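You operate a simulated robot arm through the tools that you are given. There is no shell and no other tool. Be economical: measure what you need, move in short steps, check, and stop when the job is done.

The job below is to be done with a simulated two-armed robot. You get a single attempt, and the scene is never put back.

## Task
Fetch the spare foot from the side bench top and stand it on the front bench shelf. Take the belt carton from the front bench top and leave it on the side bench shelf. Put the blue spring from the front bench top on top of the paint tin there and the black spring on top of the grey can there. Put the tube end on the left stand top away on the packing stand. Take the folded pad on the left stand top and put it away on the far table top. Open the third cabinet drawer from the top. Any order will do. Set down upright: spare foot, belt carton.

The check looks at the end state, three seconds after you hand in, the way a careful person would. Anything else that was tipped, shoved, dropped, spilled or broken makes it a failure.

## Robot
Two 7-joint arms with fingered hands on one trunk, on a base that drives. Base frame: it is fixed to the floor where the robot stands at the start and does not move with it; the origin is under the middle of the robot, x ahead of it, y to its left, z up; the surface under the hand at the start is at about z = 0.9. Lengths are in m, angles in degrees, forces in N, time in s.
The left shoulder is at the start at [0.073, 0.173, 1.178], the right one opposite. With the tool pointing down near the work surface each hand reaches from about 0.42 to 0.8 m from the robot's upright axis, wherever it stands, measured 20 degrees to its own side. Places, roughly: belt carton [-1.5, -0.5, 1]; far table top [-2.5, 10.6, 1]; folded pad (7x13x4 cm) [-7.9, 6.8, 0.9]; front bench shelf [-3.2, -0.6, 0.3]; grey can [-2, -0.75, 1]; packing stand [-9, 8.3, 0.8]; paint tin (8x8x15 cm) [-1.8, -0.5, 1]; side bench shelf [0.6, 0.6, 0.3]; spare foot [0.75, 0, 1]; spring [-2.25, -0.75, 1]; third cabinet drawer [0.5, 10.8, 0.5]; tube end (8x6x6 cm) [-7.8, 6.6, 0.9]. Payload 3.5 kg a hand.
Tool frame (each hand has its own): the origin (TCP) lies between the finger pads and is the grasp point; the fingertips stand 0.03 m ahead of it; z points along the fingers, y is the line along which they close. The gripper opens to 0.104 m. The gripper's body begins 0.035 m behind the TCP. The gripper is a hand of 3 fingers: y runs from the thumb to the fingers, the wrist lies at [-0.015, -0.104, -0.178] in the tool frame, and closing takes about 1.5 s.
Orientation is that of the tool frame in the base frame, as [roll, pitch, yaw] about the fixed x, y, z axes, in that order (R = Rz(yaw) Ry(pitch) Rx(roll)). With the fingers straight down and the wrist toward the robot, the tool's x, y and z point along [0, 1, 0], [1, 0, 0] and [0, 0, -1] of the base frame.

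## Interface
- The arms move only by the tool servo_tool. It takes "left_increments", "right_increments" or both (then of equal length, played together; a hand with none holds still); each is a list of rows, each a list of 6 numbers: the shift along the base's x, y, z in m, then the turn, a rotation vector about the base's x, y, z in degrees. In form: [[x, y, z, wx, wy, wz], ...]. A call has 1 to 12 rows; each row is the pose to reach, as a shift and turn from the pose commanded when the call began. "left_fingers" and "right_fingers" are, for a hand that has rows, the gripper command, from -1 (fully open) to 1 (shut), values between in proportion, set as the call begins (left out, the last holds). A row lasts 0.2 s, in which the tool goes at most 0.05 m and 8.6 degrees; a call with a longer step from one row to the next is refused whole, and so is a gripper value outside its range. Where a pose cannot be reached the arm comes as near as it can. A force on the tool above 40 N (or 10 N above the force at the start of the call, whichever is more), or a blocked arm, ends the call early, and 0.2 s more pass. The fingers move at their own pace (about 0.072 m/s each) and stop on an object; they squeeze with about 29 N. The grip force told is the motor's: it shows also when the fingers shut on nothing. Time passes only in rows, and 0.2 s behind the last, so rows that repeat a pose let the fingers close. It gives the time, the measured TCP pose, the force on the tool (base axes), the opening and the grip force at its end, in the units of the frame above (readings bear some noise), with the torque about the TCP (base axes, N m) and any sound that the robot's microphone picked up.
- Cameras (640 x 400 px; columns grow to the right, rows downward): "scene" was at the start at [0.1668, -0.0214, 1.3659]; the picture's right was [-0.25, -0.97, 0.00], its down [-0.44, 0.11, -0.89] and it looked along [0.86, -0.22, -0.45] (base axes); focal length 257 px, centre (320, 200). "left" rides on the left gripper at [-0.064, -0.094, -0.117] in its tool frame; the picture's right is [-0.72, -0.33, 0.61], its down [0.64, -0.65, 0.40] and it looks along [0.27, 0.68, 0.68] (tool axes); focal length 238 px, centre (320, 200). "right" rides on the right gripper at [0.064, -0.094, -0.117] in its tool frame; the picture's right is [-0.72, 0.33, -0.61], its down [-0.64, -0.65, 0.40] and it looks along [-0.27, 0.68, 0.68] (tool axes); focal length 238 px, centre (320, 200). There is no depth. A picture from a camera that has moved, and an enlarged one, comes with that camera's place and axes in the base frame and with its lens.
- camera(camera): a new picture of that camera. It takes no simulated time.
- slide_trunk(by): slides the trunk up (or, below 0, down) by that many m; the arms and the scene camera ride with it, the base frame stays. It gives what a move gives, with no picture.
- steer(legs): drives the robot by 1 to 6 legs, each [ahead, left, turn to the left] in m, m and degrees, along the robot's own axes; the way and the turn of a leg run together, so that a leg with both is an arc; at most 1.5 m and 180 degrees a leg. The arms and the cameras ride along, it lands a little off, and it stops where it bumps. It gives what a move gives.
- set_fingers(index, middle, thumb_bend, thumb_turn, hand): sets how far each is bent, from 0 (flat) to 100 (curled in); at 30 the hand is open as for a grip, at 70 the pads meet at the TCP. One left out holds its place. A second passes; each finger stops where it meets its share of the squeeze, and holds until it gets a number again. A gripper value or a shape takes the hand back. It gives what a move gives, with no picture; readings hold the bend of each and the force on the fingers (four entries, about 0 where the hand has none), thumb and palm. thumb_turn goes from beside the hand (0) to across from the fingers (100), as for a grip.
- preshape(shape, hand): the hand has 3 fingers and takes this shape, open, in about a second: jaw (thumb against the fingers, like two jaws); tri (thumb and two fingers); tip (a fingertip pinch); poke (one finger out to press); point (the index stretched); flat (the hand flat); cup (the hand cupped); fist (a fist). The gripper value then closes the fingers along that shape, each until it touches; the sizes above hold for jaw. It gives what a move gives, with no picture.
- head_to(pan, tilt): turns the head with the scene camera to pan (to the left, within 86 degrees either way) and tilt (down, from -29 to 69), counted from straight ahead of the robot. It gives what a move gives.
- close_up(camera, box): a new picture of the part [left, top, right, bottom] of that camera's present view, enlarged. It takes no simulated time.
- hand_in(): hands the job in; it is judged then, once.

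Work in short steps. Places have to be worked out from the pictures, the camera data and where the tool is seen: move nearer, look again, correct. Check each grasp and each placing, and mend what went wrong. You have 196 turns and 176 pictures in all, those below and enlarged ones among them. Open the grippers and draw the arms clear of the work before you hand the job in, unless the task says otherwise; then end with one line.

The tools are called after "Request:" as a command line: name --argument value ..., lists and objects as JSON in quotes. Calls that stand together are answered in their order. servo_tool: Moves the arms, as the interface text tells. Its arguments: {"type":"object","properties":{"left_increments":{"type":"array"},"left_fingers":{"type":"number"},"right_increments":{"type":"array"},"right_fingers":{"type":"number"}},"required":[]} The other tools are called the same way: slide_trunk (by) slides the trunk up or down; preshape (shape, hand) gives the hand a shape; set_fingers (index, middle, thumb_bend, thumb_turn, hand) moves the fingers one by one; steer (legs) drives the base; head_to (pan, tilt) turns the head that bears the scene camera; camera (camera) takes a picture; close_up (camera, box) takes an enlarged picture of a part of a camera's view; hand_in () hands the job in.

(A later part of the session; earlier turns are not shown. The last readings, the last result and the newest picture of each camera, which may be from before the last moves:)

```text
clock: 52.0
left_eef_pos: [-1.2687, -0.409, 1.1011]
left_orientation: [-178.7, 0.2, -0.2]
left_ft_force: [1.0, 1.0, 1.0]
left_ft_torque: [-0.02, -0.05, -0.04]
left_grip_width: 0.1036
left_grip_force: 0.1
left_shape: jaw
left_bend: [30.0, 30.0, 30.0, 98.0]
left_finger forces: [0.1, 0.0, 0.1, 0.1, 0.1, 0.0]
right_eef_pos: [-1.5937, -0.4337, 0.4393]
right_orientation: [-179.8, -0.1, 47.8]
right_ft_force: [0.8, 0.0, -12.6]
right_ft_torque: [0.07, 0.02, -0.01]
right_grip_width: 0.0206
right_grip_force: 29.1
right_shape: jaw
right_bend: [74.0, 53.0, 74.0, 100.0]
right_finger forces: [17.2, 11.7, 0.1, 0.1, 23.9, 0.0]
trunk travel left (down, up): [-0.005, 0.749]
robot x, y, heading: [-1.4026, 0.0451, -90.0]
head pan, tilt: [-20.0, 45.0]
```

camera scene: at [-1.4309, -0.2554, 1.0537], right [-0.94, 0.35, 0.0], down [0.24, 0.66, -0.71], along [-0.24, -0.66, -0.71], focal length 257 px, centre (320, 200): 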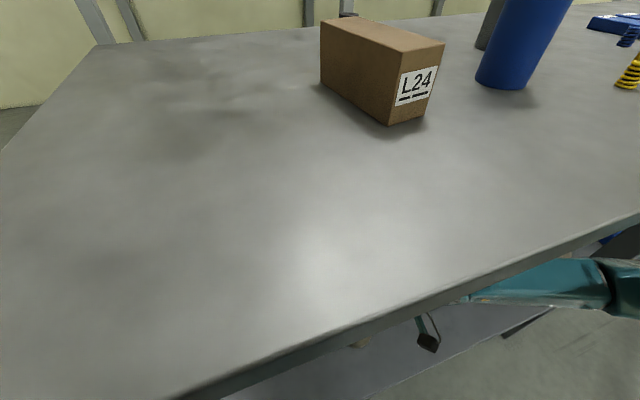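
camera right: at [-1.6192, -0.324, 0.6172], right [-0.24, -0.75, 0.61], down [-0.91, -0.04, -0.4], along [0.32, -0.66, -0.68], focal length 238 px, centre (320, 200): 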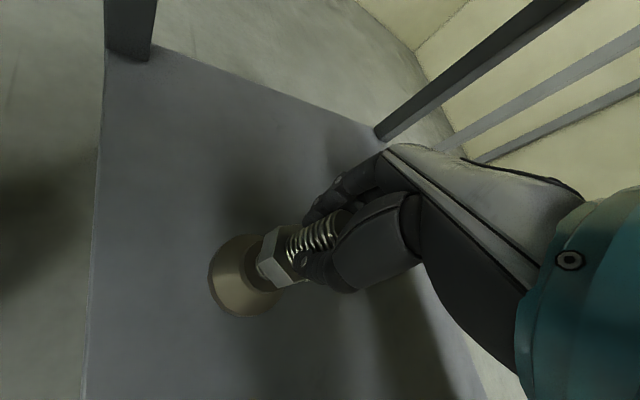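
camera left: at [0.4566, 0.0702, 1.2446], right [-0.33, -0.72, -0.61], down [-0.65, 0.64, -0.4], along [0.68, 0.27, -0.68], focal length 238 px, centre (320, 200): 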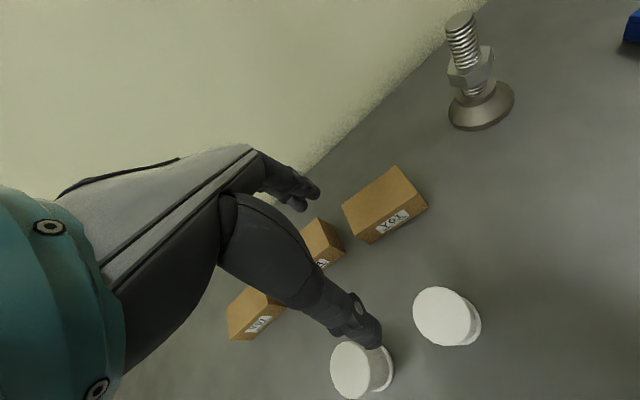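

Not yet touching; continue in 2 mm steps.

Request:
servo_tool --right_increments '[[0, 0, -0.003, 0, 0, 0], [0, 0, -0.006, 0, 0, 0], [0, 0, -0.008, 0, 0, 0], [0, 0, -0.008, 0, 0, 0]]'

Request:
camera --camera "right"

```text
clock: 53.0
left_eef_pos: [-1.2684, -0.4059, 1.1034]
left_orientation: [-178.8, 0.0, -0.2]
left_ft_force: [0.4, 0.9, 0.1]
left_ft_torque: [-0.01, -0.02, 0.01]
left_grip_width: 0.1036
left_grip_force: 0.1
left_shape: jaw
left_bend: [30.0, 30.0, 30.0, 98.0]
left_finger forces: [0.0, 0.0, 0.0, 0.0, 0.1, 0.0]
right_eef_pos: [-1.5911, -0.4355, 0.4342]
right_orientation: [179.8, 0.1, 48.0]
right_ft_force: [-0.6, 3.8, 20.8]
right_ft_torque: [-0.07, -0.09, 0.02]
right_grip_width: 0.0216
right_grip_force: 29.4
right_shape: jaw
right_bend: [74.0, 53.0, 74.0, 100.0]
right_finger forces: [19.8, 13.8, 0.1, 0.0, 31.0, 0.1]
trunk travel left (down, up): [-0.005, 0.749]
robot x, y, heading: [-1.3999, 0.0445, -90.5]
head pan, tilt: [-20.0, 45.0]
```

```text
149 pictures are left
camera right: at [-1.6181, -0.3235, 0.5519], right [-0.24, -0.75, 0.62], down [-0.91, -0.04, -0.41], along [0.33, -0.66, -0.68], focal length 238 px, centre (320, 200)
```

right: 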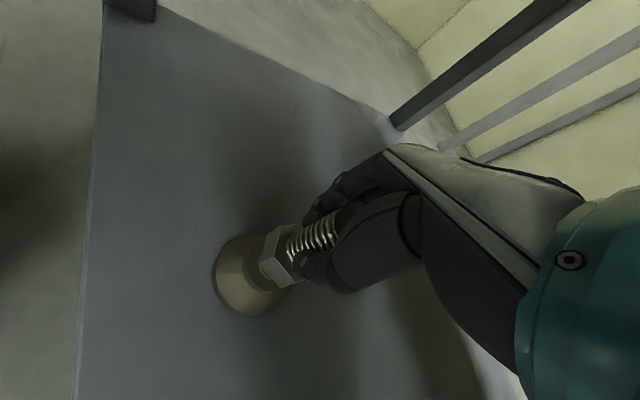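

The foot is standing on the shelf (force reversed). Ease up 2 mm and open.

Request:
servo_tool --right_increments '[[0, 0, 0.003, 0, 0, 0], [0, 0, 0.003, 0, 0, 0]]'

Request:
servo_tool --right_increments '[[0, 0, 0, 0, 0, 0], [0, 0, 0, 0, 0, 0], [0, 0, 0, 0, 0, 0], [0, 0, 0, 0, 0, 0], [0, 0, 0, 0, 0, 0], [0, 0, 0, 0, 0, 0], [0, 0, 0, 0, 0, 0], [0, 0, 0, 0, 0, 0]]' --right_fingers -1

Request:
servo_tool --right_increments '[[0, 0, 0.03, 0, 0, 0], [0, 0, 0.06, 0, 0, 0], [0, 0, 0.08, 0, 0, 0]]'

Request:
camera --camera "right"

```text
clock: 53.6
left_eef_pos: [-1.2686, -0.406, 1.1018]
left_orientation: [-178.7, 0.2, -0.3]
left_ft_force: [0.1, 0.6, 0.3]
left_ft_torque: [0.04, -0.01, 0.05]
left_grip_width: 0.1038
left_grip_force: 0.1
left_shape: jaw
left_bend: [30.0, 30.0, 30.0, 98.0]
left_finger forces: [0.1, 0.0, 0.1, 0.0, 0.0, 0.0]
right_eef_pos: [-1.5921, -0.4355, 0.4358]
right_orientation: [-179.8, 0.1, 47.8]
right_ft_force: [4.1, -3.4, 10.3]
right_ft_torque: [-0.21, -0.22, 0.0]
right_grip_width: 0.022
right_grip_force: 29.1
right_shape: jaw
right_bend: [74.0, 52.0, 74.0, 100.0]
right_finger forces: [21.2, 14.4, 0.0, 0.1, 25.4, 0.0]
trunk travel left (down, up): [-0.005, 0.749]
robot x, y, heading: [-1.4022, 0.0474, -90.0]
head pan, tilt: [-20.0, 45.0]
```

```text
clock: 55.4
left_eef_pos: [-1.2679, -0.4078, 1.1027]
left_orientation: [-178.7, 0.1, -0.2]
left_ft_force: [-0.3, 0.3, -0.5]
left_ft_torque: [0.01, -0.06, 0.01]
left_grip_width: 0.1037
left_grip_force: 0.0
left_shape: jaw
left_bend: [30.0, 30.0, 30.0, 98.0]
left_finger forces: [0.0, 0.1, 0.0, 0.1, 0.0, 0.0]
right_eef_pos: [-1.5925, -0.4336, 0.4349]
right_orientation: [-179.8, 0.0, 47.8]
right_ft_force: [-0.3, 0.2, 0.6]
right_ft_torque: [-0.04, 0.01, 0.01]
right_grip_width: 0.1037
right_grip_force: 0.0
right_shape: jaw
right_bend: [30.0, 30.0, 30.0, 98.0]
right_finger forces: [0.0, 0.0, 0.1, 0.0, 0.0, 0.0]
trunk travel left (down, up): [-0.005, 0.749]
robot x, y, heading: [-1.3985, 0.0496, -90.1]
head pan, tilt: [-20.0, 45.0]
```

```text
clock: 56.2
left_eef_pos: [-1.2683, -0.4075, 1.1022]
left_orientation: [-178.7, 0.2, -0.1]
left_ft_force: [-0.1, 1.0, -0.1]
left_ft_torque: [0.0, -0.02, -0.01]
left_grip_width: 0.1038
left_grip_force: 0.0
left_shape: jaw
left_bend: [30.0, 30.0, 30.0, 98.0]
left_finger forces: [0.1, 0.0, 0.0, 0.1, 0.0, 0.0]
right_eef_pos: [-1.591, -0.4342, 0.5144]
right_orientation: [-179.9, 0.0, 47.7]
right_ft_force: [0.8, -0.1, 0.1]
right_ft_torque: [-0.01, -0.02, 0.01]
right_grip_width: 0.1038
right_grip_force: 0.1
right_shape: jaw
right_bend: [30.0, 30.0, 30.0, 98.0]
right_finger forces: [0.1, 0.1, 0.1, 0.0, 0.1, 0.0]
trunk travel left (down, up): [-0.005, 0.749]
robot x, y, heading: [-1.3985, 0.0463, -90.0]
head pan, tilt: [-20.0, 45.0]
```

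```text
148 pictures are left
camera right: at [-1.6179, -0.3235, 0.6324], right [-0.24, -0.75, 0.61], down [-0.92, -0.04, -0.4], along [0.32, -0.66, -0.68], focal length 238 px, centre (320, 200)
```

right: 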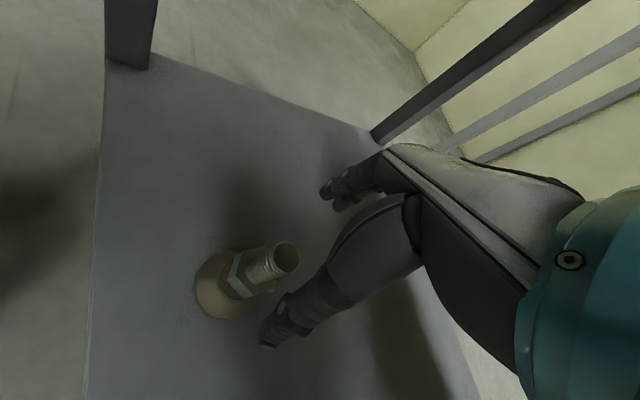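

The foot stands upright. Raise the hand a bit more, back out, raise the trunk.

Request:
servo_tool --right_increments '[[0, 0, 0.03, 0, 0, 0]]'

Request:
steer --legs '[[-0.4, 0, 0]]'

Request:
slide_trunk --by 0.27

Request:
servo_tool --right_increments '[[0, 0, 0.045, 0, 0, 0], [0, 0, 0.09, 0, 0, -8], [0, 0, 0.135, 0, 0, -16], [0, 0, 0.18, 0, 0, -24], [0, 0, 0.225, 0, 0, -32], [0, 0, 0.27, 0, 0, -40], [0, 0, 0.315, 0, 0, -48], [0, 0, 0.36, 0, 0, -48], [0, 0, 0.405, 0, 0, -48], [0, 0, 0.44, 0, 0, -48]]'

Request:
steer --legs '[[0, -0.5, 0]]'

Request:
head_to --pan -10 --tilt 30

Request:
camera --camera "scene"

```text
clock: 56.6
left_eef_pos: [-1.2686, -0.4076, 1.1007]
left_orientation: [-178.7, 0.1, -0.2]
left_ft_force: [-0.2, -0.6, 0.8]
left_ft_torque: [0.02, -0.01, -0.01]
left_grip_width: 0.1036
left_grip_force: 0.0
left_shape: jaw
left_bend: [30.0, 30.0, 30.0, 98.0]
left_finger forces: [0.0, 0.0, 0.0, 0.0, 0.0, 0.0]
right_eef_pos: [-1.5919, -0.435, 0.5446]
right_orientation: [-179.7, 0.0, 47.8]
right_ft_force: [-0.1, -0.2, 0.0]
right_ft_torque: [0.02, 0.01, -0.01]
right_grip_width: 0.1038
right_grip_force: 0.0
right_shape: jaw
right_bend: [30.0, 30.0, 30.0, 98.0]
right_finger forces: [0.1, 0.0, 0.0, 0.1, 0.1, 0.0]
trunk travel left (down, up): [-0.005, 0.749]
robot x, y, heading: [-1.3998, 0.0464, -90.1]
head pan, tilt: [-20.0, 45.0]
```

```text
clock: 59.1
left_eef_pos: [-1.2684, -0.0058, 1.1012]
left_orientation: [-178.7, 0.1, -0.7]
left_ft_force: [-0.5, 0.5, 0.3]
left_ft_torque: [-0.01, -0.05, 0.0]
left_grip_width: 0.1035
left_grip_force: 0.0
left_shape: jaw
left_bend: [30.0, 30.0, 30.0, 98.0]
left_finger forces: [0.1, 0.0, 0.1, 0.0, 0.0, 0.0]
right_eef_pos: [-1.5924, -0.0305, 0.5439]
right_orientation: [-179.7, 0.0, 47.4]
right_ft_force: [-0.3, 0.6, -0.2]
right_ft_torque: [-0.01, 0.03, 0.0]
right_grip_width: 0.1038
right_grip_force: 0.0
right_shape: jaw
right_bend: [30.0, 30.0, 30.0, 98.0]
right_finger forces: [0.0, 0.0, 0.0, 0.0, 0.0, 0.0]
trunk travel left (down, up): [-0.005, 0.749]
robot x, y, heading: [-1.3961, 0.4456, -90.4]
head pan, tilt: [-20.0, 45.0]
```

```text
clock: 61.9
left_eef_pos: [-1.2695, -0.0064, 1.3707]
left_orientation: [-178.6, 0.1, -0.6]
left_ft_force: [-0.6, -0.3, -0.1]
left_ft_torque: [0.01, 0.03, -0.01]
left_grip_width: 0.1039
left_grip_force: 0.0
left_shape: jaw
left_bend: [30.0, 30.0, 30.0, 98.0]
left_finger forces: [0.0, 0.0, 0.0, 0.1, 0.0, 0.1]
right_eef_pos: [-1.5922, -0.03, 0.8143]
right_orientation: [-179.8, 0.0, 47.4]
right_ft_force: [-0.2, 0.3, 0.3]
right_ft_torque: [-0.02, 0.02, 0.02]
right_grip_width: 0.1037
right_grip_force: 0.1
right_shape: jaw
right_bend: [30.0, 30.0, 30.0, 98.0]
right_finger forces: [0.0, 0.0, 0.1, 0.0, 0.0, 0.0]
trunk travel left (down, up): [-0.275, 0.479]
robot x, y, heading: [-1.3988, 0.4529, -90.6]
head pan, tilt: [-20.0, 45.0]
```

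```text
clock: 64.0
left_eef_pos: [-1.2687, -0.0065, 1.3716]
left_orientation: [-178.8, 0.1, -0.6]
left_ft_force: [0.1, -0.2, -0.8]
left_ft_torque: [0.02, -0.01, 0.0]
left_grip_width: 0.104
left_grip_force: 0.0
left_shape: jaw
left_bend: [30.0, 30.0, 30.0, 98.0]
left_finger forces: [0.1, 0.0, 0.0, 0.0, 0.0, 0.0]
right_eef_pos: [-1.5923, -0.029, 1.2565]
right_orientation: [-179.8, 0.0, -0.5]
right_ft_force: [-0.6, 0.6, -0.4]
right_ft_torque: [0.0, -0.01, 0.01]
right_grip_width: 0.1038
right_grip_force: 0.0
right_shape: jaw
right_bend: [30.0, 30.0, 30.0, 98.0]
right_finger forces: [0.0, 0.1, 0.1, 0.2, 0.0, 0.0]
trunk travel left (down, up): [-0.275, 0.479]
robot x, y, heading: [-1.3982, 0.4492, -90.8]
head pan, tilt: [-20.0, 45.0]
```

```text
clock: 67.0
left_eef_pos: [-1.7752, 0.0004, 1.3714]
left_orientation: [-178.7, 0.1, -1.1]
left_ft_force: [-0.9, 0.6, -0.5]
left_ft_torque: [0.0, -0.01, -0.01]
left_grip_width: 0.1038
left_grip_force: 0.0
left_shape: jaw
left_bend: [30.0, 30.0, 30.0, 98.0]
left_finger forces: [0.1, 0.1, 0.0, 0.0, 0.0, 0.1]
right_eef_pos: [-2.0989, -0.0201, 1.2555]
right_orientation: [-179.8, 0.1, -1.1]
right_ft_force: [-0.1, 1.1, -0.2]
right_ft_torque: [-0.01, -0.01, 0.02]
right_grip_width: 0.1036
right_grip_force: 0.1
right_shape: jaw
right_bend: [30.0, 30.0, 30.0, 98.0]
right_finger forces: [0.1, 0.0, 0.1, 0.0, 0.0, 0.0]
trunk travel left (down, up): [-0.275, 0.479]
robot x, y, heading: [-1.899, 0.4566, -91.1]
head pan, tilt: [-20.0, 45.0]
```

```text
clock: 67.8
left_eef_pos: [-1.7757, 0.0001, 1.3716]
left_orientation: [-178.6, 0.0, -1.1]
left_ft_force: [0.4, -0.2, 0.2]
left_ft_torque: [-0.01, 0.03, 0.0]
left_grip_width: 0.1038
left_grip_force: 0.0
left_shape: jaw
left_bend: [30.0, 30.0, 30.0, 98.0]
left_finger forces: [0.0, 0.0, 0.0, 0.0, 0.0, 0.0]
right_eef_pos: [-2.0977, -0.0189, 1.2552]
right_orientation: [-179.8, 0.1, -1.1]
right_ft_force: [-1.0, 0.8, 0.2]
right_ft_torque: [-0.02, 0.03, -0.01]
right_grip_width: 0.1034
right_grip_force: 0.1
right_shape: jaw
right_bend: [30.0, 30.0, 30.0, 98.0]
right_finger forces: [0.0, 0.0, 0.0, 0.0, 0.1, 0.0]
trunk travel left (down, up): [-0.275, 0.479]
robot x, y, heading: [-1.9026, 0.4579, -91.0]
head pan, tilt: [-10.0, 30.0]
```

```text
147 pictures are left
camera scene: at [-1.9196, 0.2906, 1.3607], right [-0.98, 0.19, 0.0], down [0.1, 0.49, -0.87], along [-0.17, -0.85, -0.5], focal length 257 px, centre (320, 200)
```

scene: 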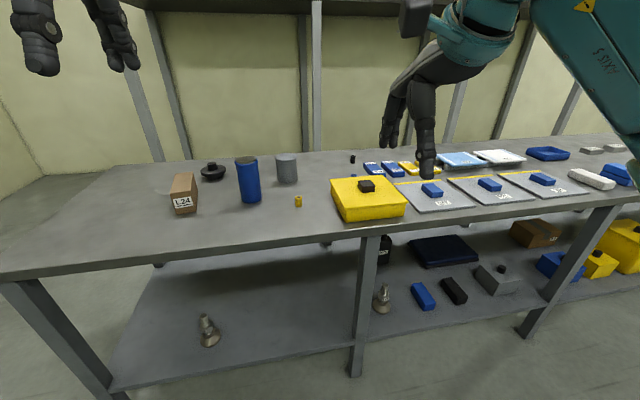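

The foot stands on the shelf. Zoom on the bench top to identify the springs.

Request:
close_up --camera "scene" --box '[160, 130, 460, 240]'

Request:
close_up --camera "scene" --box '[330, 140, 430, 200]'

```text
2.13 times, centred on (310, 185) of scene
camera zoom: at [-1.9196, 0.2906, 1.3607], right [-0.98, 0.19, 0.0], down [0.1, 0.49, -0.87], along [-0.17, -0.85, -0.5], focal length 548 px, centre (341, 232)
```

zoom: 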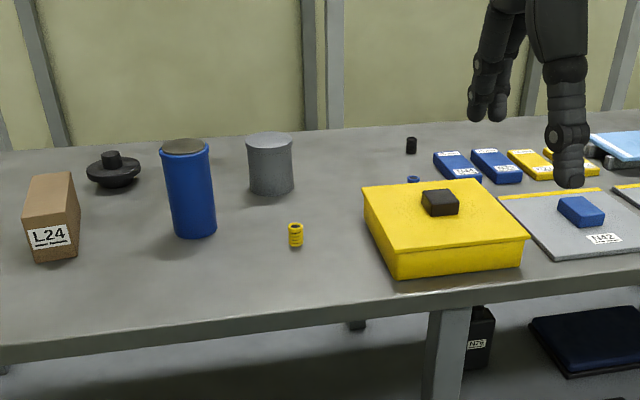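

```text
6.40 times, centred on (380, 170) of scene
camera zoom: at [-1.9196, 0.2906, 1.3607], right [-0.98, 0.19, 0.0], down [0.1, 0.49, -0.87], along [-0.17, -0.85, -0.5], focal length 1646 px, centre (-64, 392)
```

zoom: 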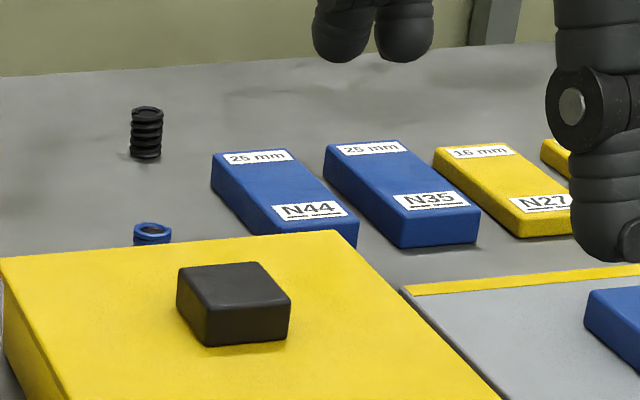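

Black spring ≈(-2.30,-0.81), blue spring ≈(-2.24,-0.62) just behind the yellow box; grey can ≈(-1.975,-0.69), paint tin ≈(-1.835,-0.53). I'll drive closer, with hands high above everything.

Request:
steer --legs '[[0, -0.2, 1], [0.43, 0, 0]]'

Request:
head_to --pan -5 --tilt 40

Request:
camera --camera "scene"

```text
clock: 71.6
left_eef_pos: [-1.9716, -0.4275, 1.3709]
left_orientation: [-178.7, 0.1, -0.6]
left_ft_force: [-0.1, -0.4, -0.1]
left_ft_torque: [0.01, -0.01, 0.0]
left_grip_width: 0.104
left_grip_force: 0.1
left_shape: jaw
left_bend: [30.0, 30.0, 30.0, 98.0]
left_finger forces: [0.1, 0.1, 0.0, 0.1, 0.1, 0.1]
right_eef_pos: [-2.2938, -0.4514, 1.2548]
right_orientation: [-179.8, -0.1, -0.5]
right_ft_force: [0.1, 0.1, 0.1]
right_ft_torque: [0.01, 0.0, 0.0]
right_grip_width: 0.1038
right_grip_force: 0.0
right_shape: jaw
right_bend: [30.0, 30.0, 30.0, 98.0]
right_finger forces: [0.0, 0.0, 0.0, 0.1, 0.0, 0.1]
trunk travel left (down, up): [-0.275, 0.479]
robot x, y, heading: [-2.1002, 0.0269, -90.7]
head pan, tilt: [-10.0, 30.0]
```

```text
clock: 72.3
left_eef_pos: [-1.9713, -0.4268, 1.3721]
left_orientation: [-178.7, 0.1, -0.4]
left_ft_force: [-0.3, 0.6, 0.0]
left_ft_torque: [0.02, 0.01, 0.0]
left_grip_width: 0.1038
left_grip_force: 0.1
left_shape: jaw
left_bend: [30.0, 30.0, 30.0, 98.0]
left_finger forces: [0.0, 0.0, 0.0, 0.1, 0.0, 0.0]
right_eef_pos: [-2.295, -0.4508, 1.2554]
right_orientation: [-179.8, 0.0, -0.5]
right_ft_force: [-0.2, -0.5, 0.3]
right_ft_torque: [0.01, -0.01, -0.02]
right_grip_width: 0.1035
right_grip_force: 0.0
right_shape: jaw
right_bend: [30.0, 30.0, 30.0, 98.0]
right_finger forces: [0.0, 0.0, 0.0, 0.0, 0.1, 0.1]
trunk travel left (down, up): [-0.275, 0.479]
robot x, y, heading: [-2.1026, 0.0244, -90.6]
head pan, tilt: [-5.0, 40.0]
```

```text
144 pictures are left
camera scene: at [-2.1111, -0.1339, 1.3455], right [-1.0, 0.1, 0.0], down [0.06, 0.64, -0.77], along [-0.07, -0.76, -0.64], focal length 257 px, centre (320, 200)
```

scene: 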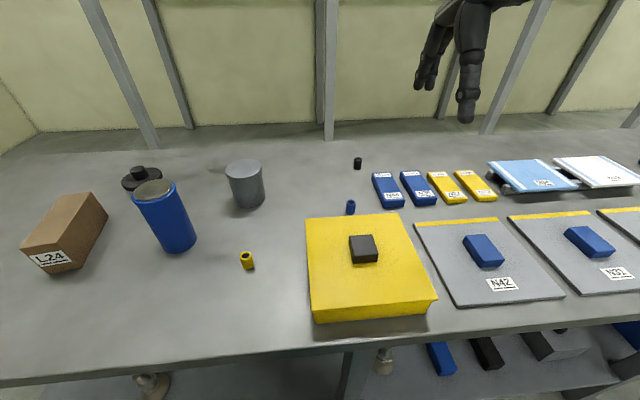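

Request:
close_up --camera "scene" --box '[300, 140, 400, 230]'

Request:
close_up --camera "scene" --box '[120, 140, 280, 260]'

```text
4.44 times, centred on (350, 185) of scene
camera zoom: at [-2.1111, -0.1339, 1.3455], right [-1.0, 0.1, 0.0], down [0.06, 0.64, -0.77], along [-0.07, -0.76, -0.64], focal length 1143 px, centre (187, 267)
```

zoom: 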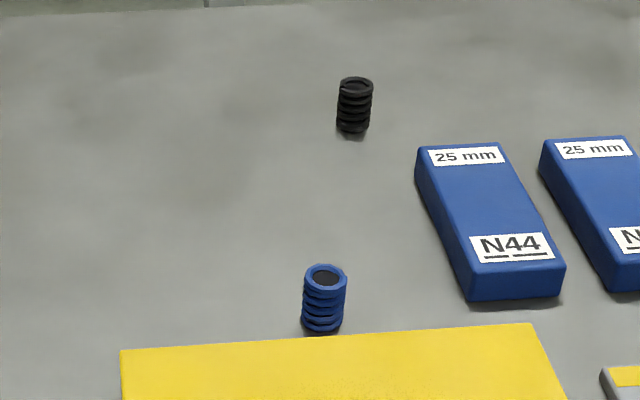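

```text
3.33 times, centred on (200, 200) of scene
camera zoom: at [-2.1111, -0.1339, 1.3455], right [-1.0, 0.1, 0.0], down [0.06, 0.64, -0.77], along [-0.07, -0.76, -0.64], focal length 857 px, centre (720, 200)
```

zoom: 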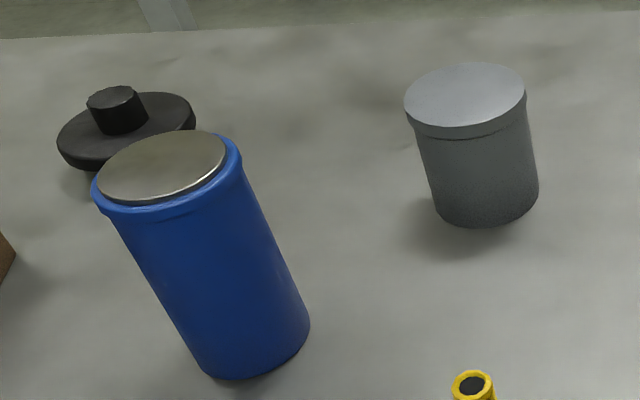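

Springs located: blue (-2.232,-0.607), top 0.935; black (-2.292,-0.806). Can top z≈1.00 at (-1.971,-0.682); tin top z≈1.05 at (-1.831,-0.545). Turn right hand 90° (wrist to the right) and move over the blue spring.

Request:
servo_tool --right_increments '[[0.006, -0.014, -0.01, 0, 0, 8.2], [0.012, -0.028, -0.02, 0, 0, 16.4], [0.018, -0.042, -0.03, 0, 0, 24.6], [0.024, -0.056, -0.04, 0, 0, 32.8], [0.03, -0.07, -0.05, 0, 0, 41], [0.036, -0.084, -0.06, 0, 0, 49.2], [0.042, -0.098, -0.07, 0, 0, 57.4], [0.048, -0.112, -0.09, 0, 0, 65.6], [0.054, -0.126, -0.11, 0, 0, 73.8], [0.06, -0.14, -0.13, 0, 0, 82], [0.062, -0.156, -0.15, 0, 0, 90.4], [0.062, -0.156, -0.15, 0, 0, 90.4]]'

Request:
camera --camera "right"

Request:
camera --camera "scene"

```text
clock: 74.9
left_eef_pos: [-1.9732, -0.4282, 1.3719]
left_orientation: [-178.7, 0.1, -0.6]
left_ft_force: [0.1, 0.2, -0.3]
left_ft_torque: [-0.01, -0.01, 0.01]
left_grip_width: 0.1039
left_grip_force: 0.1
left_shape: jaw
left_bend: [30.0, 30.0, 30.0, 98.0]
left_finger forces: [0.0, 0.1, 0.0, 0.0, 0.0, 0.0]
right_eef_pos: [-2.1444, -0.3548, 1.097]
right_orientation: [-177.5, 5.7, 79.1]
right_ft_force: [0.2, 0.3, -0.4]
right_ft_torque: [-0.04, 0.0, 0.02]
right_grip_width: 0.104
right_grip_force: 0.0
right_shape: jaw
right_bend: [30.0, 30.0, 30.0, 97.0]
right_finger forces: [0.1, 0.0, 0.1, 0.0, 0.1, 0.0]
right hand out of reach, approached as far as the arm can: row 6, 7, 8, 9, 10, 11, 12
trunk travel left (down, up): [-0.275, 0.479]
robot x, y, heading: [-2.1011, 0.0258, -90.6]
head pan, tilt: [-5.0, 40.0]
```

```text
141 pictures are left
camera right: at [-2.2174, -0.2624, 1.2117], right [0.22, -0.71, 0.67], down [-0.79, -0.54, -0.31], along [0.58, -0.46, -0.68], focal length 238 px, centre (320, 200)
```

right: 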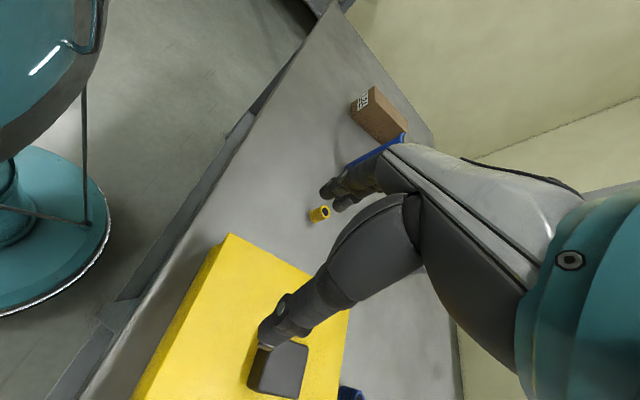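

```text
140 pictures are left
camera scene: at [-2.1117, -0.1347, 1.3453], right [-1.0, 0.1, 0.0], down [0.06, 0.64, -0.77], along [-0.07, -0.76, -0.64], focal length 257 px, centre (320, 200)
```

scene: 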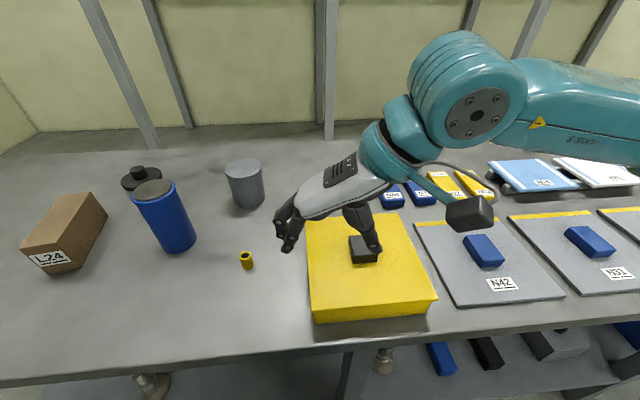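

The 90° yaw isn't reachable there. I'll straighten the tilt, then turn back toward wrist-near-robot, which reaches better.

Request:
servo_tool --right_increments '[[0, 0, 0.05, 5.1, -3.5, 0], [0, 0, 0.08, 5.1, -3.5, 0]]'

Request:
servo_tool --right_increments '[[-0.01, -0.005, 0, 0, 0, -8.2], [-0.02, -0.01, 0, 0, 0, -16.4], [-0.03, -0.02, 0, 0, 0, -24.6], [-0.04, -0.04, 0, 0, 0, -32.8], [-0.05, -0.07, 0, 0, 0, -41], [-0.06, -0.1, 0, 0, 0, -49.2], [-0.07, -0.14, 0, 0, 0, -57.4], [-0.08, -0.18, 0, 0, 0, -65.6], [-0.087, -0.22, 0, 0, 0, -73.8], [-0.087, -0.252, 0, 0, 0, -79.1], [-0.087, -0.252, 0, 0, 0, -79.1]]'

Request:
camera --camera "right"

```text
clock: 75.5
left_eef_pos: [-1.9712, -0.4259, 1.3722]
left_orientation: [-178.8, 0.0, -0.5]
left_ft_force: [0.0, 0.1, 1.0]
left_ft_torque: [0.0, 0.02, 0.01]
left_grip_width: 0.1038
left_grip_force: 0.1
left_shape: jaw
left_bend: [30.0, 30.0, 30.0, 98.0]
left_finger forces: [0.0, 0.0, 0.0, 0.0, 0.0, 0.0]
right_eef_pos: [-2.1471, -0.3587, 1.1767]
right_orientation: [-179.9, 0.3, 78.9]
right_ft_force: [-0.6, 0.6, 1.0]
right_ft_torque: [0.01, 0.0, 0.01]
right_grip_width: 0.1041
right_grip_force: 0.0
right_shape: jaw
right_bend: [30.0, 30.0, 30.0, 97.0]
right_finger forces: [0.0, 0.0, 0.0, 0.1, 0.0, 0.0]
trunk travel left (down, up): [-0.275, 0.479]
robot x, y, heading: [-2.0986, 0.0275, -90.4]
head pan, tilt: [-5.0, 40.0]
```

```text
clock: 77.9
left_eef_pos: [-1.9723, -0.4266, 1.3723]
left_orientation: [-178.8, 0.1, -0.5]
left_ft_force: [-0.2, -0.6, -0.1]
left_ft_torque: [-0.04, 0.02, 0.0]
left_grip_width: 0.104
left_grip_force: 0.0
left_shape: jaw
left_bend: [30.0, 30.0, 30.0, 98.0]
left_finger forces: [0.0, 0.0, 0.0, 0.0, 0.0, 0.0]
right_eef_pos: [-2.2334, -0.6121, 1.1781]
right_orientation: [-180.0, 0.2, -0.3]
right_ft_force: [-0.4, -0.5, 0.0]
right_ft_torque: [-0.03, -0.01, 0.0]
right_grip_width: 0.104
right_grip_force: 0.1
right_shape: jaw
right_bend: [30.0, 30.0, 30.0, 97.0]
right_finger forces: [0.0, 0.2, 0.1, 0.0, 0.1, 0.0]
trunk travel left (down, up): [-0.275, 0.479]
robot x, y, heading: [-2.1038, 0.0253, -90.5]
head pan, tilt: [-5.0, 40.0]
```

```text
139 pictures are left
camera right: at [-2.169, -0.5179, 1.2947], right [-0.72, -0.32, 0.62], down [-0.64, 0.66, -0.4], along [-0.27, -0.68, -0.68], focal length 238 px, centre (320, 200)
```

right: 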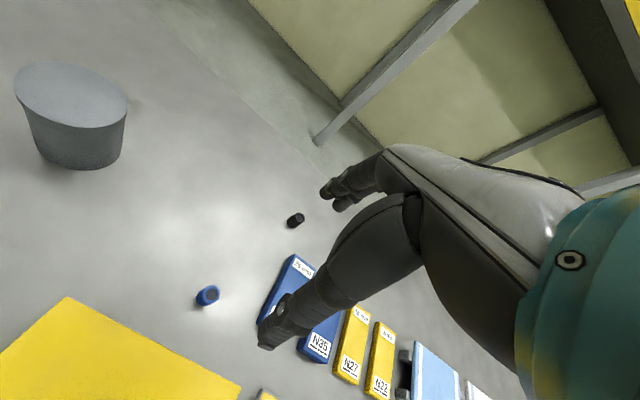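

Hand view confirms blue spring at (-2.231,-0.604) and box rear edge at y≈-0.533. Partially close for clearance and descend.

Request:
servo_tool --right_increments '[[0.002, 0.007, -0.04, 0, 0, 0], [0.002, 0.007, -0.08, 0, 0, 0], [0.002, 0.007, -0.12, 0, 0, 0], [0.002, 0.007, -0.15, 0, 0, 0], [0.002, 0.007, -0.17, 0, 0, 0], [0.002, 0.007, -0.17, 0, 0, 0]]' --right_fingers -0.25

Request:
camera --camera "right"

Request:
camera --camera "scene"

```text
clock: 79.3
left_eef_pos: [-1.9718, -0.4266, 1.3724]
left_orientation: [-178.7, 0.1, -0.6]
left_ft_force: [0.0, 0.9, -0.7]
left_ft_torque: [0.02, 0.0, 0.03]
left_grip_width: 0.1035
left_grip_force: 0.0
left_shape: jaw
left_bend: [30.0, 30.0, 30.0, 98.0]
left_finger forces: [0.1, 0.0, 0.0, 0.0, 0.0, 0.0]
right_eef_pos: [-2.2315, -0.6052, 1.007]
right_orientation: [-180.0, 0.1, -0.3]
right_ft_force: [0.2, 0.4, 0.5]
right_ft_torque: [-0.05, -0.01, 0.02]
right_grip_width: 0.0655
right_grip_force: 0.2
right_shape: jaw
right_bend: [28.0, 40.0, 63.0, 100.0]
right_finger forces: [0.1, 0.1, 0.1, 0.0, 0.0, 0.0]
trunk travel left (down, up): [-0.275, 0.479]
robot x, y, heading: [-2.1008, 0.0308, -90.5]
head pan, tilt: [-5.0, 40.0]
```

```text
138 pictures are left
camera right: at [-2.1659, -0.5113, 1.1243], right [-0.72, -0.32, 0.62], down [-0.64, 0.66, -0.4], along [-0.27, -0.68, -0.68], focal length 238 px, centre (320, 200)
```

right: 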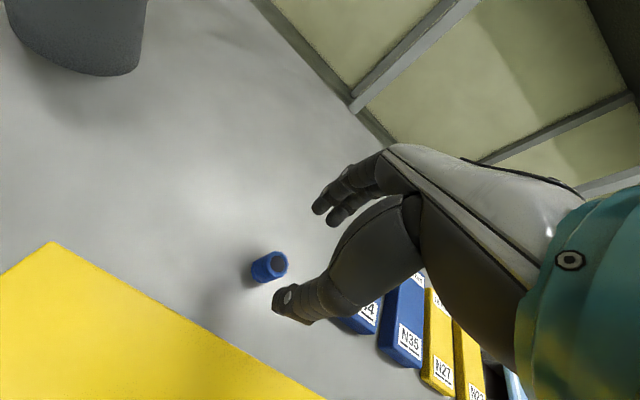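

```text
137 pictures are left
camera scene: at [-2.111, -0.1339, 1.3455], right [-1.0, 0.1, 0.0], down [0.06, 0.64, -0.77], along [-0.07, -0.76, -0.64], focal length 257 px, centre (320, 200)
```

scene: 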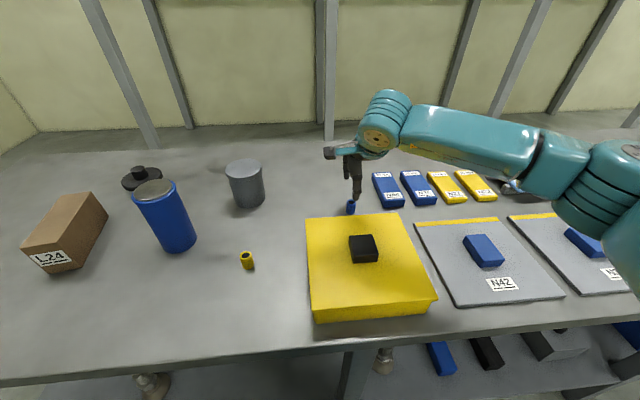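

The gap is centred on the spring. Continue down.

Request:
servo_tool --right_increments '[[0, 0.001, -0.03, 0, 0, 0], [0, 0.001, -0.055, 0, 0, 0], [0, 0.001, -0.066, 0, 0, 0], [0, 0.001, -0.066, 0, 0, 0]]'

Request:
camera --camera "right"

```text
clock: 80.3
left_eef_pos: [-1.9705, -0.4257, 1.3719]
left_orientation: [-178.7, 0.0, -0.4]
left_ft_force: [0.0, -0.1, -0.6]
left_ft_torque: [0.02, 0.01, 0.01]
left_grip_width: 0.1037
left_grip_force: 0.1
left_shape: jaw
left_bend: [30.0, 30.0, 30.0, 98.0]
left_finger forces: [0.1, 0.1, 0.0, 0.0, 0.0, 0.0]
right_eef_pos: [-2.2307, -0.6047, 0.9414]
right_orientation: [-180.0, 0.2, -0.3]
right_ft_force: [-0.1, 0.1, -0.4]
right_ft_torque: [-0.01, 0.01, 0.0]
right_grip_width: 0.0656
right_grip_force: 0.1
right_shape: jaw
right_bend: [28.0, 40.0, 63.0, 100.0]
right_finger forces: [0.0, 0.0, 0.1, 0.0, 0.0, 0.0]
trunk travel left (down, up): [-0.275, 0.479]
robot x, y, heading: [-2.1014, 0.0261, -90.6]
head pan, tilt: [-5.0, 40.0]
```

```text
136 pictures are left
camera right: at [-2.1655, -0.5104, 1.0581], right [-0.72, -0.32, 0.62], down [-0.64, 0.66, -0.4], along [-0.27, -0.68, -0.68], focal length 238 px, centre (320, 200)
```

right: 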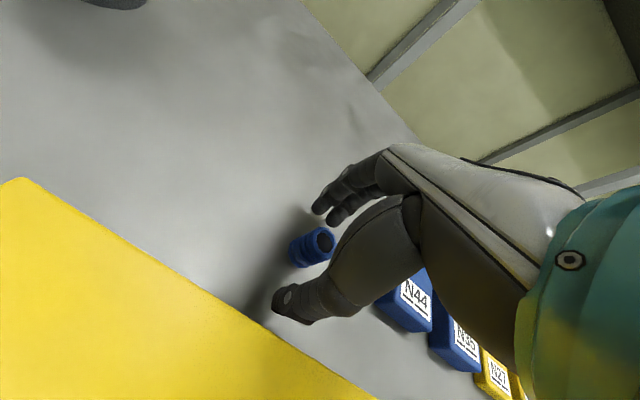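

Spring is between thumb and fingers. Close.

Request:
servo_tool --right_increments '[[0, 0, 0, 0, 0, 0], [0, 0, 0, 0, 0, 0], [0, 0, 0, 0, 0, 0], [0, 0, 0, 0, 0, 0], [0, 0, 0, 0, 0, 0], [0, 0, 0, 0, 0, 0], [0, 0, 0, 0, 0, 0]]' --right_fingers 1

Request:
camera --camera "right"

```text
clock: 81.9
left_eef_pos: [-1.9716, -0.4255, 1.3717]
left_orientation: [-178.7, 0.1, -0.4]
left_ft_force: [-1.0, -0.6, -0.4]
left_ft_torque: [0.01, 0.03, -0.04]
left_grip_width: 0.1037
left_grip_force: 0.1
left_shape: jaw
left_bend: [30.0, 30.0, 30.0, 98.0]
left_finger forces: [0.0, 0.1, 0.0, 0.0, 0.1, 0.0]
right_eef_pos: [-2.2313, -0.6061, 0.9409]
right_orientation: [179.9, 0.2, -0.2]
right_ft_force: [0.5, 0.9, -0.1]
right_ft_torque: [-0.01, -0.04, 0.05]
right_grip_width: 0.0165
right_grip_force: 28.9
right_shape: jaw
right_bend: [73.0, 60.0, 75.0, 100.0]
right_finger forces: [14.4, 9.7, 0.0, 0.0, 23.9, 0.0]
trunk travel left (down, up): [-0.275, 0.479]
robot x, y, heading: [-2.1013, 0.0286, -90.4]
head pan, tilt: [-5.0, 40.0]
```

```text
135 pictures are left
camera right: at [-2.1653, -0.5104, 1.0583], right [-0.72, -0.32, 0.62], down [-0.64, 0.66, -0.4], along [-0.27, -0.68, -0.68], focal length 238 px, centre (320, 200)
```

right: 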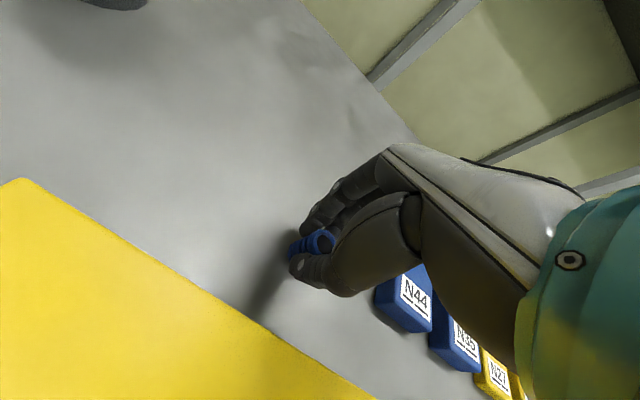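

Gripped. Lift to z≈1.2 and check.

Request:
servo_tool --right_increments '[[0, 0, 0.03, 0, 0, 0], [0, 0, 0.07, 0, 0, 0], [0, 0, 0.11, 0, 0, 0], [0, 0, 0.15, 0, 0, 0], [0, 0.02, 0.19, 0, 0, 0], [0, 0.04, 0.22, 0, 0, 0], [0, 0.06, 0.24, 0, 0, 0]]'

Request:
close_up --camera "right" --box '[240, 180, 400, 300]'

Request:
steer --legs '[[0, 0.4, 0.5]]'

Request:
head_to --pan -10 --tilt 40

Request:
camera --camera "scene"

Request:
camera --camera "right"

```text
clock: 83.5
left_eef_pos: [-1.972, -0.4266, 1.3728]
left_orientation: [-178.7, 0.1, -0.5]
left_ft_force: [-0.3, 0.0, -0.2]
left_ft_torque: [-0.02, -0.02, -0.02]
left_grip_width: 0.1038
left_grip_force: 0.1
left_shape: jaw
left_bend: [30.0, 30.0, 30.0, 98.0]
left_finger forces: [0.0, 0.1, 0.1, 0.0, 0.1, 0.0]
right_eef_pos: [-2.2318, -0.5449, 1.1814]
right_orientation: [180.0, 0.3, -0.1]
right_ft_force: [0.2, -0.2, -0.4]
right_ft_torque: [-0.03, 0.02, 0.02]
right_grip_width: 0.0165
right_grip_force: 29.3
right_shape: jaw
right_bend: [73.0, 60.0, 75.0, 100.0]
right_finger forces: [14.6, 10.3, 0.0, 0.0, 23.8, 0.1]
trunk travel left (down, up): [-0.275, 0.479]
robot x, y, heading: [-2.0999, 0.0308, -91.0]
head pan, tilt: [-5.0, 40.0]
```

```text
3.33 times, centred on (320, 240) of right
camera zoom: at [-2.1668, -0.4497, 1.2985], right [-0.72, -0.32, 0.62], down [-0.64, 0.65, -0.4], along [-0.27, -0.68, -0.68], focal length 794 px, centre (320, 67)
```

zoom: 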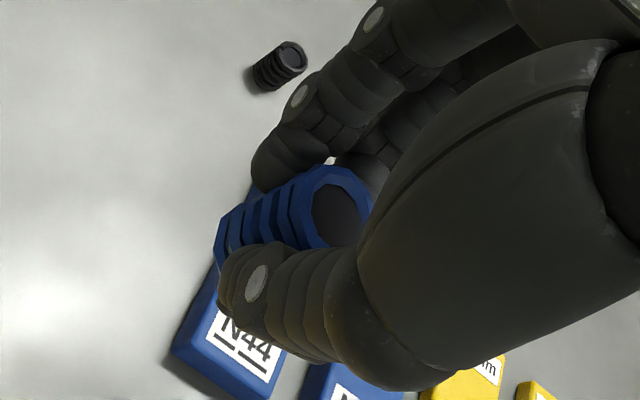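

```text
clock: 86.0
left_eef_pos: [-1.5604, -0.4264, 1.3719]
left_orientation: [-178.8, 0.1, 0.1]
left_ft_force: [1.3, 0.5, 0.4]
left_ft_torque: [-0.02, 0.01, -0.01]
left_grip_width: 0.1037
left_grip_force: 0.0
left_shape: jaw
left_bend: [30.0, 30.0, 30.0, 98.0]
left_finger forces: [0.0, 0.1, 0.0, 0.1, 0.0, 0.1]
right_eef_pos: [-1.8197, -0.5476, 1.1805]
right_orientation: [-180.0, 0.2, 0.5]
right_ft_force: [0.9, -0.7, -1.3]
right_ft_torque: [0.0, 0.0, -0.02]
right_grip_width: 0.0164
right_grip_force: 29.0
right_shape: jaw
right_bend: [73.0, 60.0, 75.0, 100.0]
right_finger forces: [14.7, 10.4, 0.0, 0.0, 23.8, 0.0]
trunk travel left (down, up): [-0.275, 0.479]
robot x, y, heading: [-1.6962, 0.0239, -89.9]
head pan, tilt: [-5.0, 40.0]
```

```text
clock: 86.7
left_eef_pos: [-1.5595, -0.4266, 1.3712]
left_orientation: [-178.7, 0.1, 0.1]
left_ft_force: [0.1, 0.1, -0.4]
left_ft_torque: [0.01, -0.03, 0.02]
left_grip_width: 0.1037
left_grip_force: 0.0
left_shape: jaw
left_bend: [30.0, 30.0, 30.0, 98.0]
left_finger forces: [0.0, 0.1, 0.0, 0.1, 0.0, 0.0]
right_eef_pos: [-1.8198, -0.5489, 1.1803]
right_orientation: [180.0, 0.2, 0.4]
right_ft_force: [-0.4, -0.4, -0.9]
right_ft_torque: [-0.03, 0.0, 0.01]
right_grip_width: 0.0161
right_grip_force: 28.9
right_shape: jaw
right_bend: [73.0, 60.0, 75.0, 100.0]
right_finger forces: [14.6, 10.4, 0.0, 0.1, 23.8, 0.0]
trunk travel left (down, up): [-0.275, 0.479]
robot x, y, heading: [-1.6974, 0.0314, -89.9]
head pan, tilt: [-10.0, 40.0]
```

```text
133 pictures are left
camera scene: at [-1.7102, -0.1346, 1.3455], right [-0.99, 0.17, 0.0], down [0.11, 0.63, -0.77], along [-0.13, -0.75, -0.64], focal length 257 px, centre (320, 200)
```

scene: 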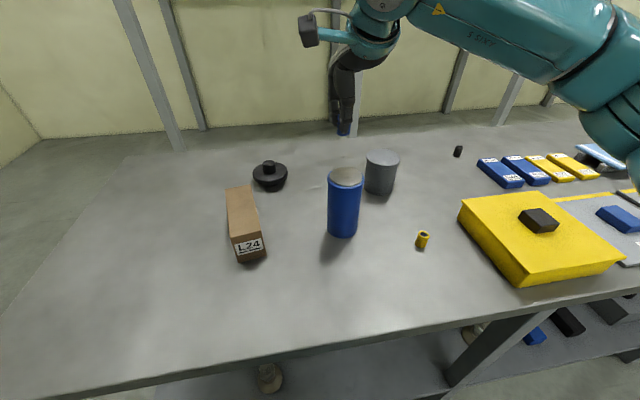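

```text
132 pictures are left
camera right: at [-1.7552, -0.4528, 1.298], right [-0.71, -0.33, 0.62], down [-0.65, 0.65, -0.4], along [-0.26, -0.69, -0.68], focal length 238 px, centre (320, 200)
```

right: 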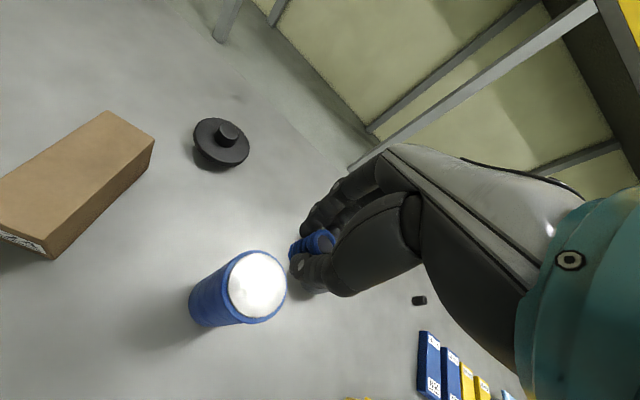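

Tin top centre at (-1.832,-0.546, 1.05) from both views. Align and lower to just above.

Request:
servo_tool --right_increments '[[-0.012, 0.002, -0.02, 0, 0, 0], [-0.012, 0.002, -0.05, 0, 0, 0], [-0.012, 0.002, -0.07, 0, 0, 0], [-0.012, 0.002, -0.08, 0, 0, 0], [-0.012, 0.002, -0.08, 0, 0, 0]]'

Request:
camera --camera "right"

Request:
close_up --camera "scene" --box '[280, 120, 420, 250]'

```text
clock: 87.9
left_eef_pos: [-1.5598, -0.4262, 1.3715]
left_orientation: [-178.6, 0.1, 0.1]
left_ft_force: [-0.6, -0.2, -1.3]
left_ft_torque: [-0.01, -0.01, -0.02]
left_grip_width: 0.1037
left_grip_force: 0.1
left_shape: jaw
left_bend: [30.0, 30.0, 30.0, 98.0]
left_finger forces: [0.0, 0.0, 0.1, 0.0, 0.0, 0.0]
right_eef_pos: [-1.8315, -0.5439, 1.0989]
right_orientation: [-180.0, 0.3, 0.5]
right_ft_force: [0.1, -0.4, -0.2]
right_ft_torque: [0.03, -0.01, 0.0]
right_grip_width: 0.0166
right_grip_force: 29.1
right_shape: jaw
right_bend: [73.0, 60.0, 75.0, 100.0]
right_finger forces: [14.8, 10.5, 0.0, 0.1, 23.7, 0.0]
trunk travel left (down, up): [-0.275, 0.479]
robot x, y, heading: [-1.6934, 0.0245, -90.1]
head pan, tilt: [-10.0, 40.0]
```

```text
131 pictures are left
camera right: at [-1.7672, -0.4491, 1.2175], right [-0.71, -0.33, 0.62], down [-0.65, 0.65, -0.4], along [-0.26, -0.69, -0.68], focal length 238 px, centre (320, 200)
```

right: 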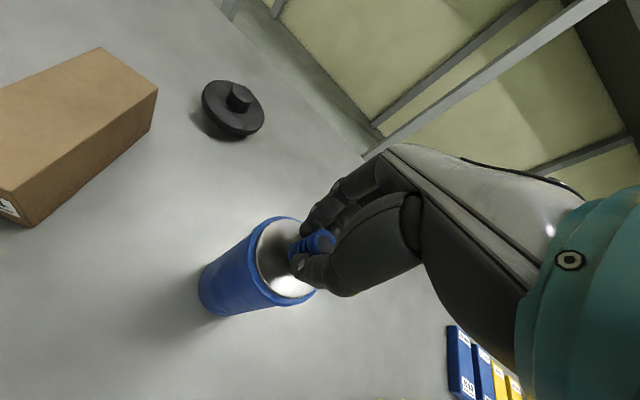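

```text
3.08 times, centred on (350, 185) of scene
camera zoom: at [-1.7102, -0.1346, 1.3455], right [-0.99, 0.17, 0.0], down [0.11, 0.63, -0.77], along [-0.13, -0.75, -0.64], focal length 791 px, centre (228, 246)
```

zoom: 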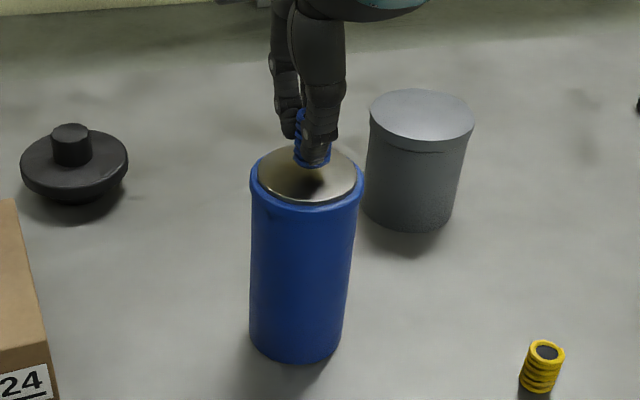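

Centred on the lid, small gap left. Lower in 2 mm steps.

Request:
servo_tool --right_increments '[[0, 0, -0.003, 0, 0, 0], [0, 0, -0.006, 0, 0, 0], [0, 0, -0.008, 0, 0, 0], [0, 0, -0.008, 0, 0, 0]]'

Request:
close_up --camera "scene" --box '[310, 130, 390, 190]'

```text
clock: 88.9
left_eef_pos: [-1.5598, -0.4274, 1.373]
left_orientation: [-178.7, 0.2, 0.1]
left_ft_force: [0.3, 0.3, -0.7]
left_ft_torque: [0.0, 0.02, -0.01]
left_grip_width: 0.1038
left_grip_force: 0.1
left_shape: jaw
left_bend: [30.0, 30.0, 30.0, 98.0]
left_finger forces: [0.0, 0.0, 0.0, 0.0, 0.0, 0.0]
right_eef_pos: [-1.8304, -0.5458, 1.0929]
right_orientation: [180.0, 0.2, 0.5]
right_ft_force: [0.5, 0.7, -1.3]
right_ft_torque: [0.03, -0.01, 0.01]
right_grip_width: 0.0165
right_grip_force: 28.4
right_shape: jaw
right_bend: [73.0, 60.0, 75.0, 100.0]
right_finger forces: [14.8, 10.4, 0.0, 0.0, 23.7, 0.0]
trunk travel left (down, up): [-0.275, 0.479]
robot x, y, heading: [-1.6946, 0.0242, -89.8]
head pan, tilt: [-10.0, 40.0]
```

```text
6.67 times, centred on (350, 160) of scene
camera zoom: at [-1.7102, -0.1346, 1.3455], right [-0.99, 0.17, 0.0], down [0.11, 0.63, -0.77], along [-0.13, -0.75, -0.64], focal length 1714 px, centre (120, 467)
```

zoom: 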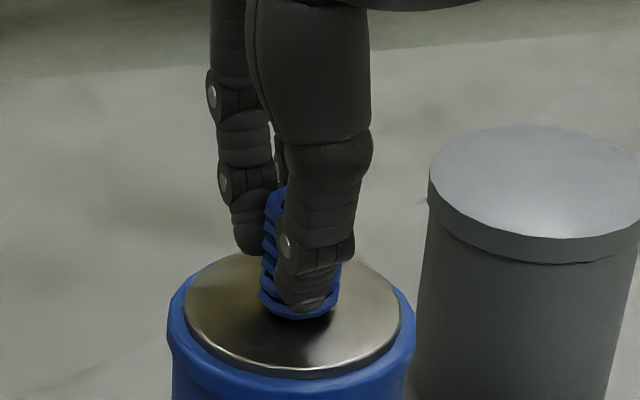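

Request:
servo_tool --right_increments '[[0, 0, -0.0015, 0, 0, 0], [0, 0, -0.003, 0, 0, 0], [0, 0, -0.003, 0, 0, 0]]'

```text
clock: 89.7
left_eef_pos: [-1.5601, -0.4279, 1.3719]
left_orientation: [-178.7, 0.2, 0.1]
left_ft_force: [-0.2, -1.0, 0.5]
left_ft_torque: [0.0, 0.02, 0.0]
left_grip_width: 0.1038
left_grip_force: 0.0
left_shape: jaw
left_bend: [30.0, 30.0, 30.0, 98.0]
left_finger forces: [0.1, 0.0, 0.0, 0.0, 0.0, 0.1]
right_eef_pos: [-1.8308, -0.5464, 1.0897]
right_orientation: [179.9, 0.2, 0.5]
right_ft_force: [0.4, -0.3, 4.3]
right_ft_torque: [-0.01, 0.03, 0.02]
right_grip_width: 0.0165
right_grip_force: 29.5
right_shape: jaw
right_bend: [73.0, 60.0, 75.0, 100.0]
right_finger forces: [15.0, 10.9, 0.0, 0.1, 24.4, 0.1]
trunk travel left (down, up): [-0.275, 0.479]
robot x, y, heading: [-1.6961, 0.0267, -89.7]
head pan, tilt: [-10.0, 40.0]
```

Light contact (4 N). Open gently and lift off.

Request:
servo_tool --right_increments '[[0, 0, 0, 0, 0, 0], [0, 0, 0, 0, 0, 0], [0, 0, 0, 0, 0, 0], [0, 0, 0, 0, 0, 0], [0, 0, 0, 0, 0, 0]]' --right_fingers -0.3

Request:
close_up --camera "scene" --box '[310, 130, 390, 190]'

```text
clock: 90.9
left_eef_pos: [-1.5609, -0.4275, 1.3725]
left_orientation: [-178.7, 0.1, 0.1]
left_ft_force: [0.7, -0.7, 0.5]
left_ft_torque: [-0.01, 0.0, 0.0]
left_grip_width: 0.1036
left_grip_force: 0.1
left_shape: jaw
left_bend: [30.0, 30.0, 30.0, 98.0]
left_finger forces: [0.0, 0.1, 0.0, 0.0, 0.1, 0.0]
right_eef_pos: [-1.8305, -0.5458, 1.0892]
right_orientation: [179.9, 0.2, 0.5]
right_ft_force: [0.3, 0.6, -0.1]
right_ft_torque: [0.0, -0.03, -0.01]
right_grip_width: 0.0672
right_grip_force: 0.1
right_shape: jaw
right_bend: [28.0, 39.0, 62.0, 100.0]
right_finger forces: [0.0, 0.0, 0.0, 0.0, 0.0, 0.0]
trunk travel left (down, up): [-0.275, 0.479]
robot x, y, heading: [-1.6948, 0.0255, -90.1]
head pan, tilt: [-10.0, 40.0]
```

```text
6.67 times, centred on (350, 160) of scene
camera zoom: at [-1.7102, -0.1346, 1.3455], right [-0.99, 0.17, 0.0], down [0.11, 0.63, -0.77], along [-0.13, -0.75, -0.64], focal length 1714 px, centre (120, 467)
```

zoom: 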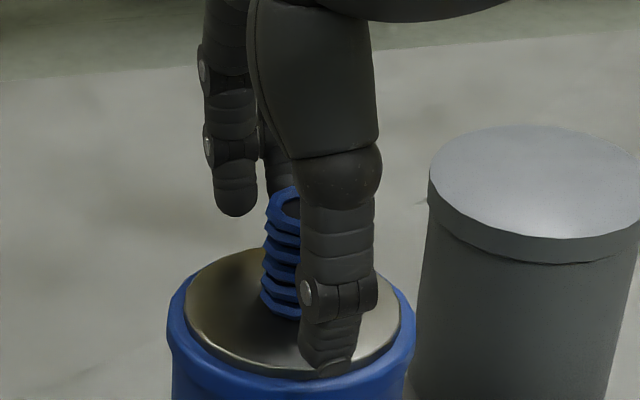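

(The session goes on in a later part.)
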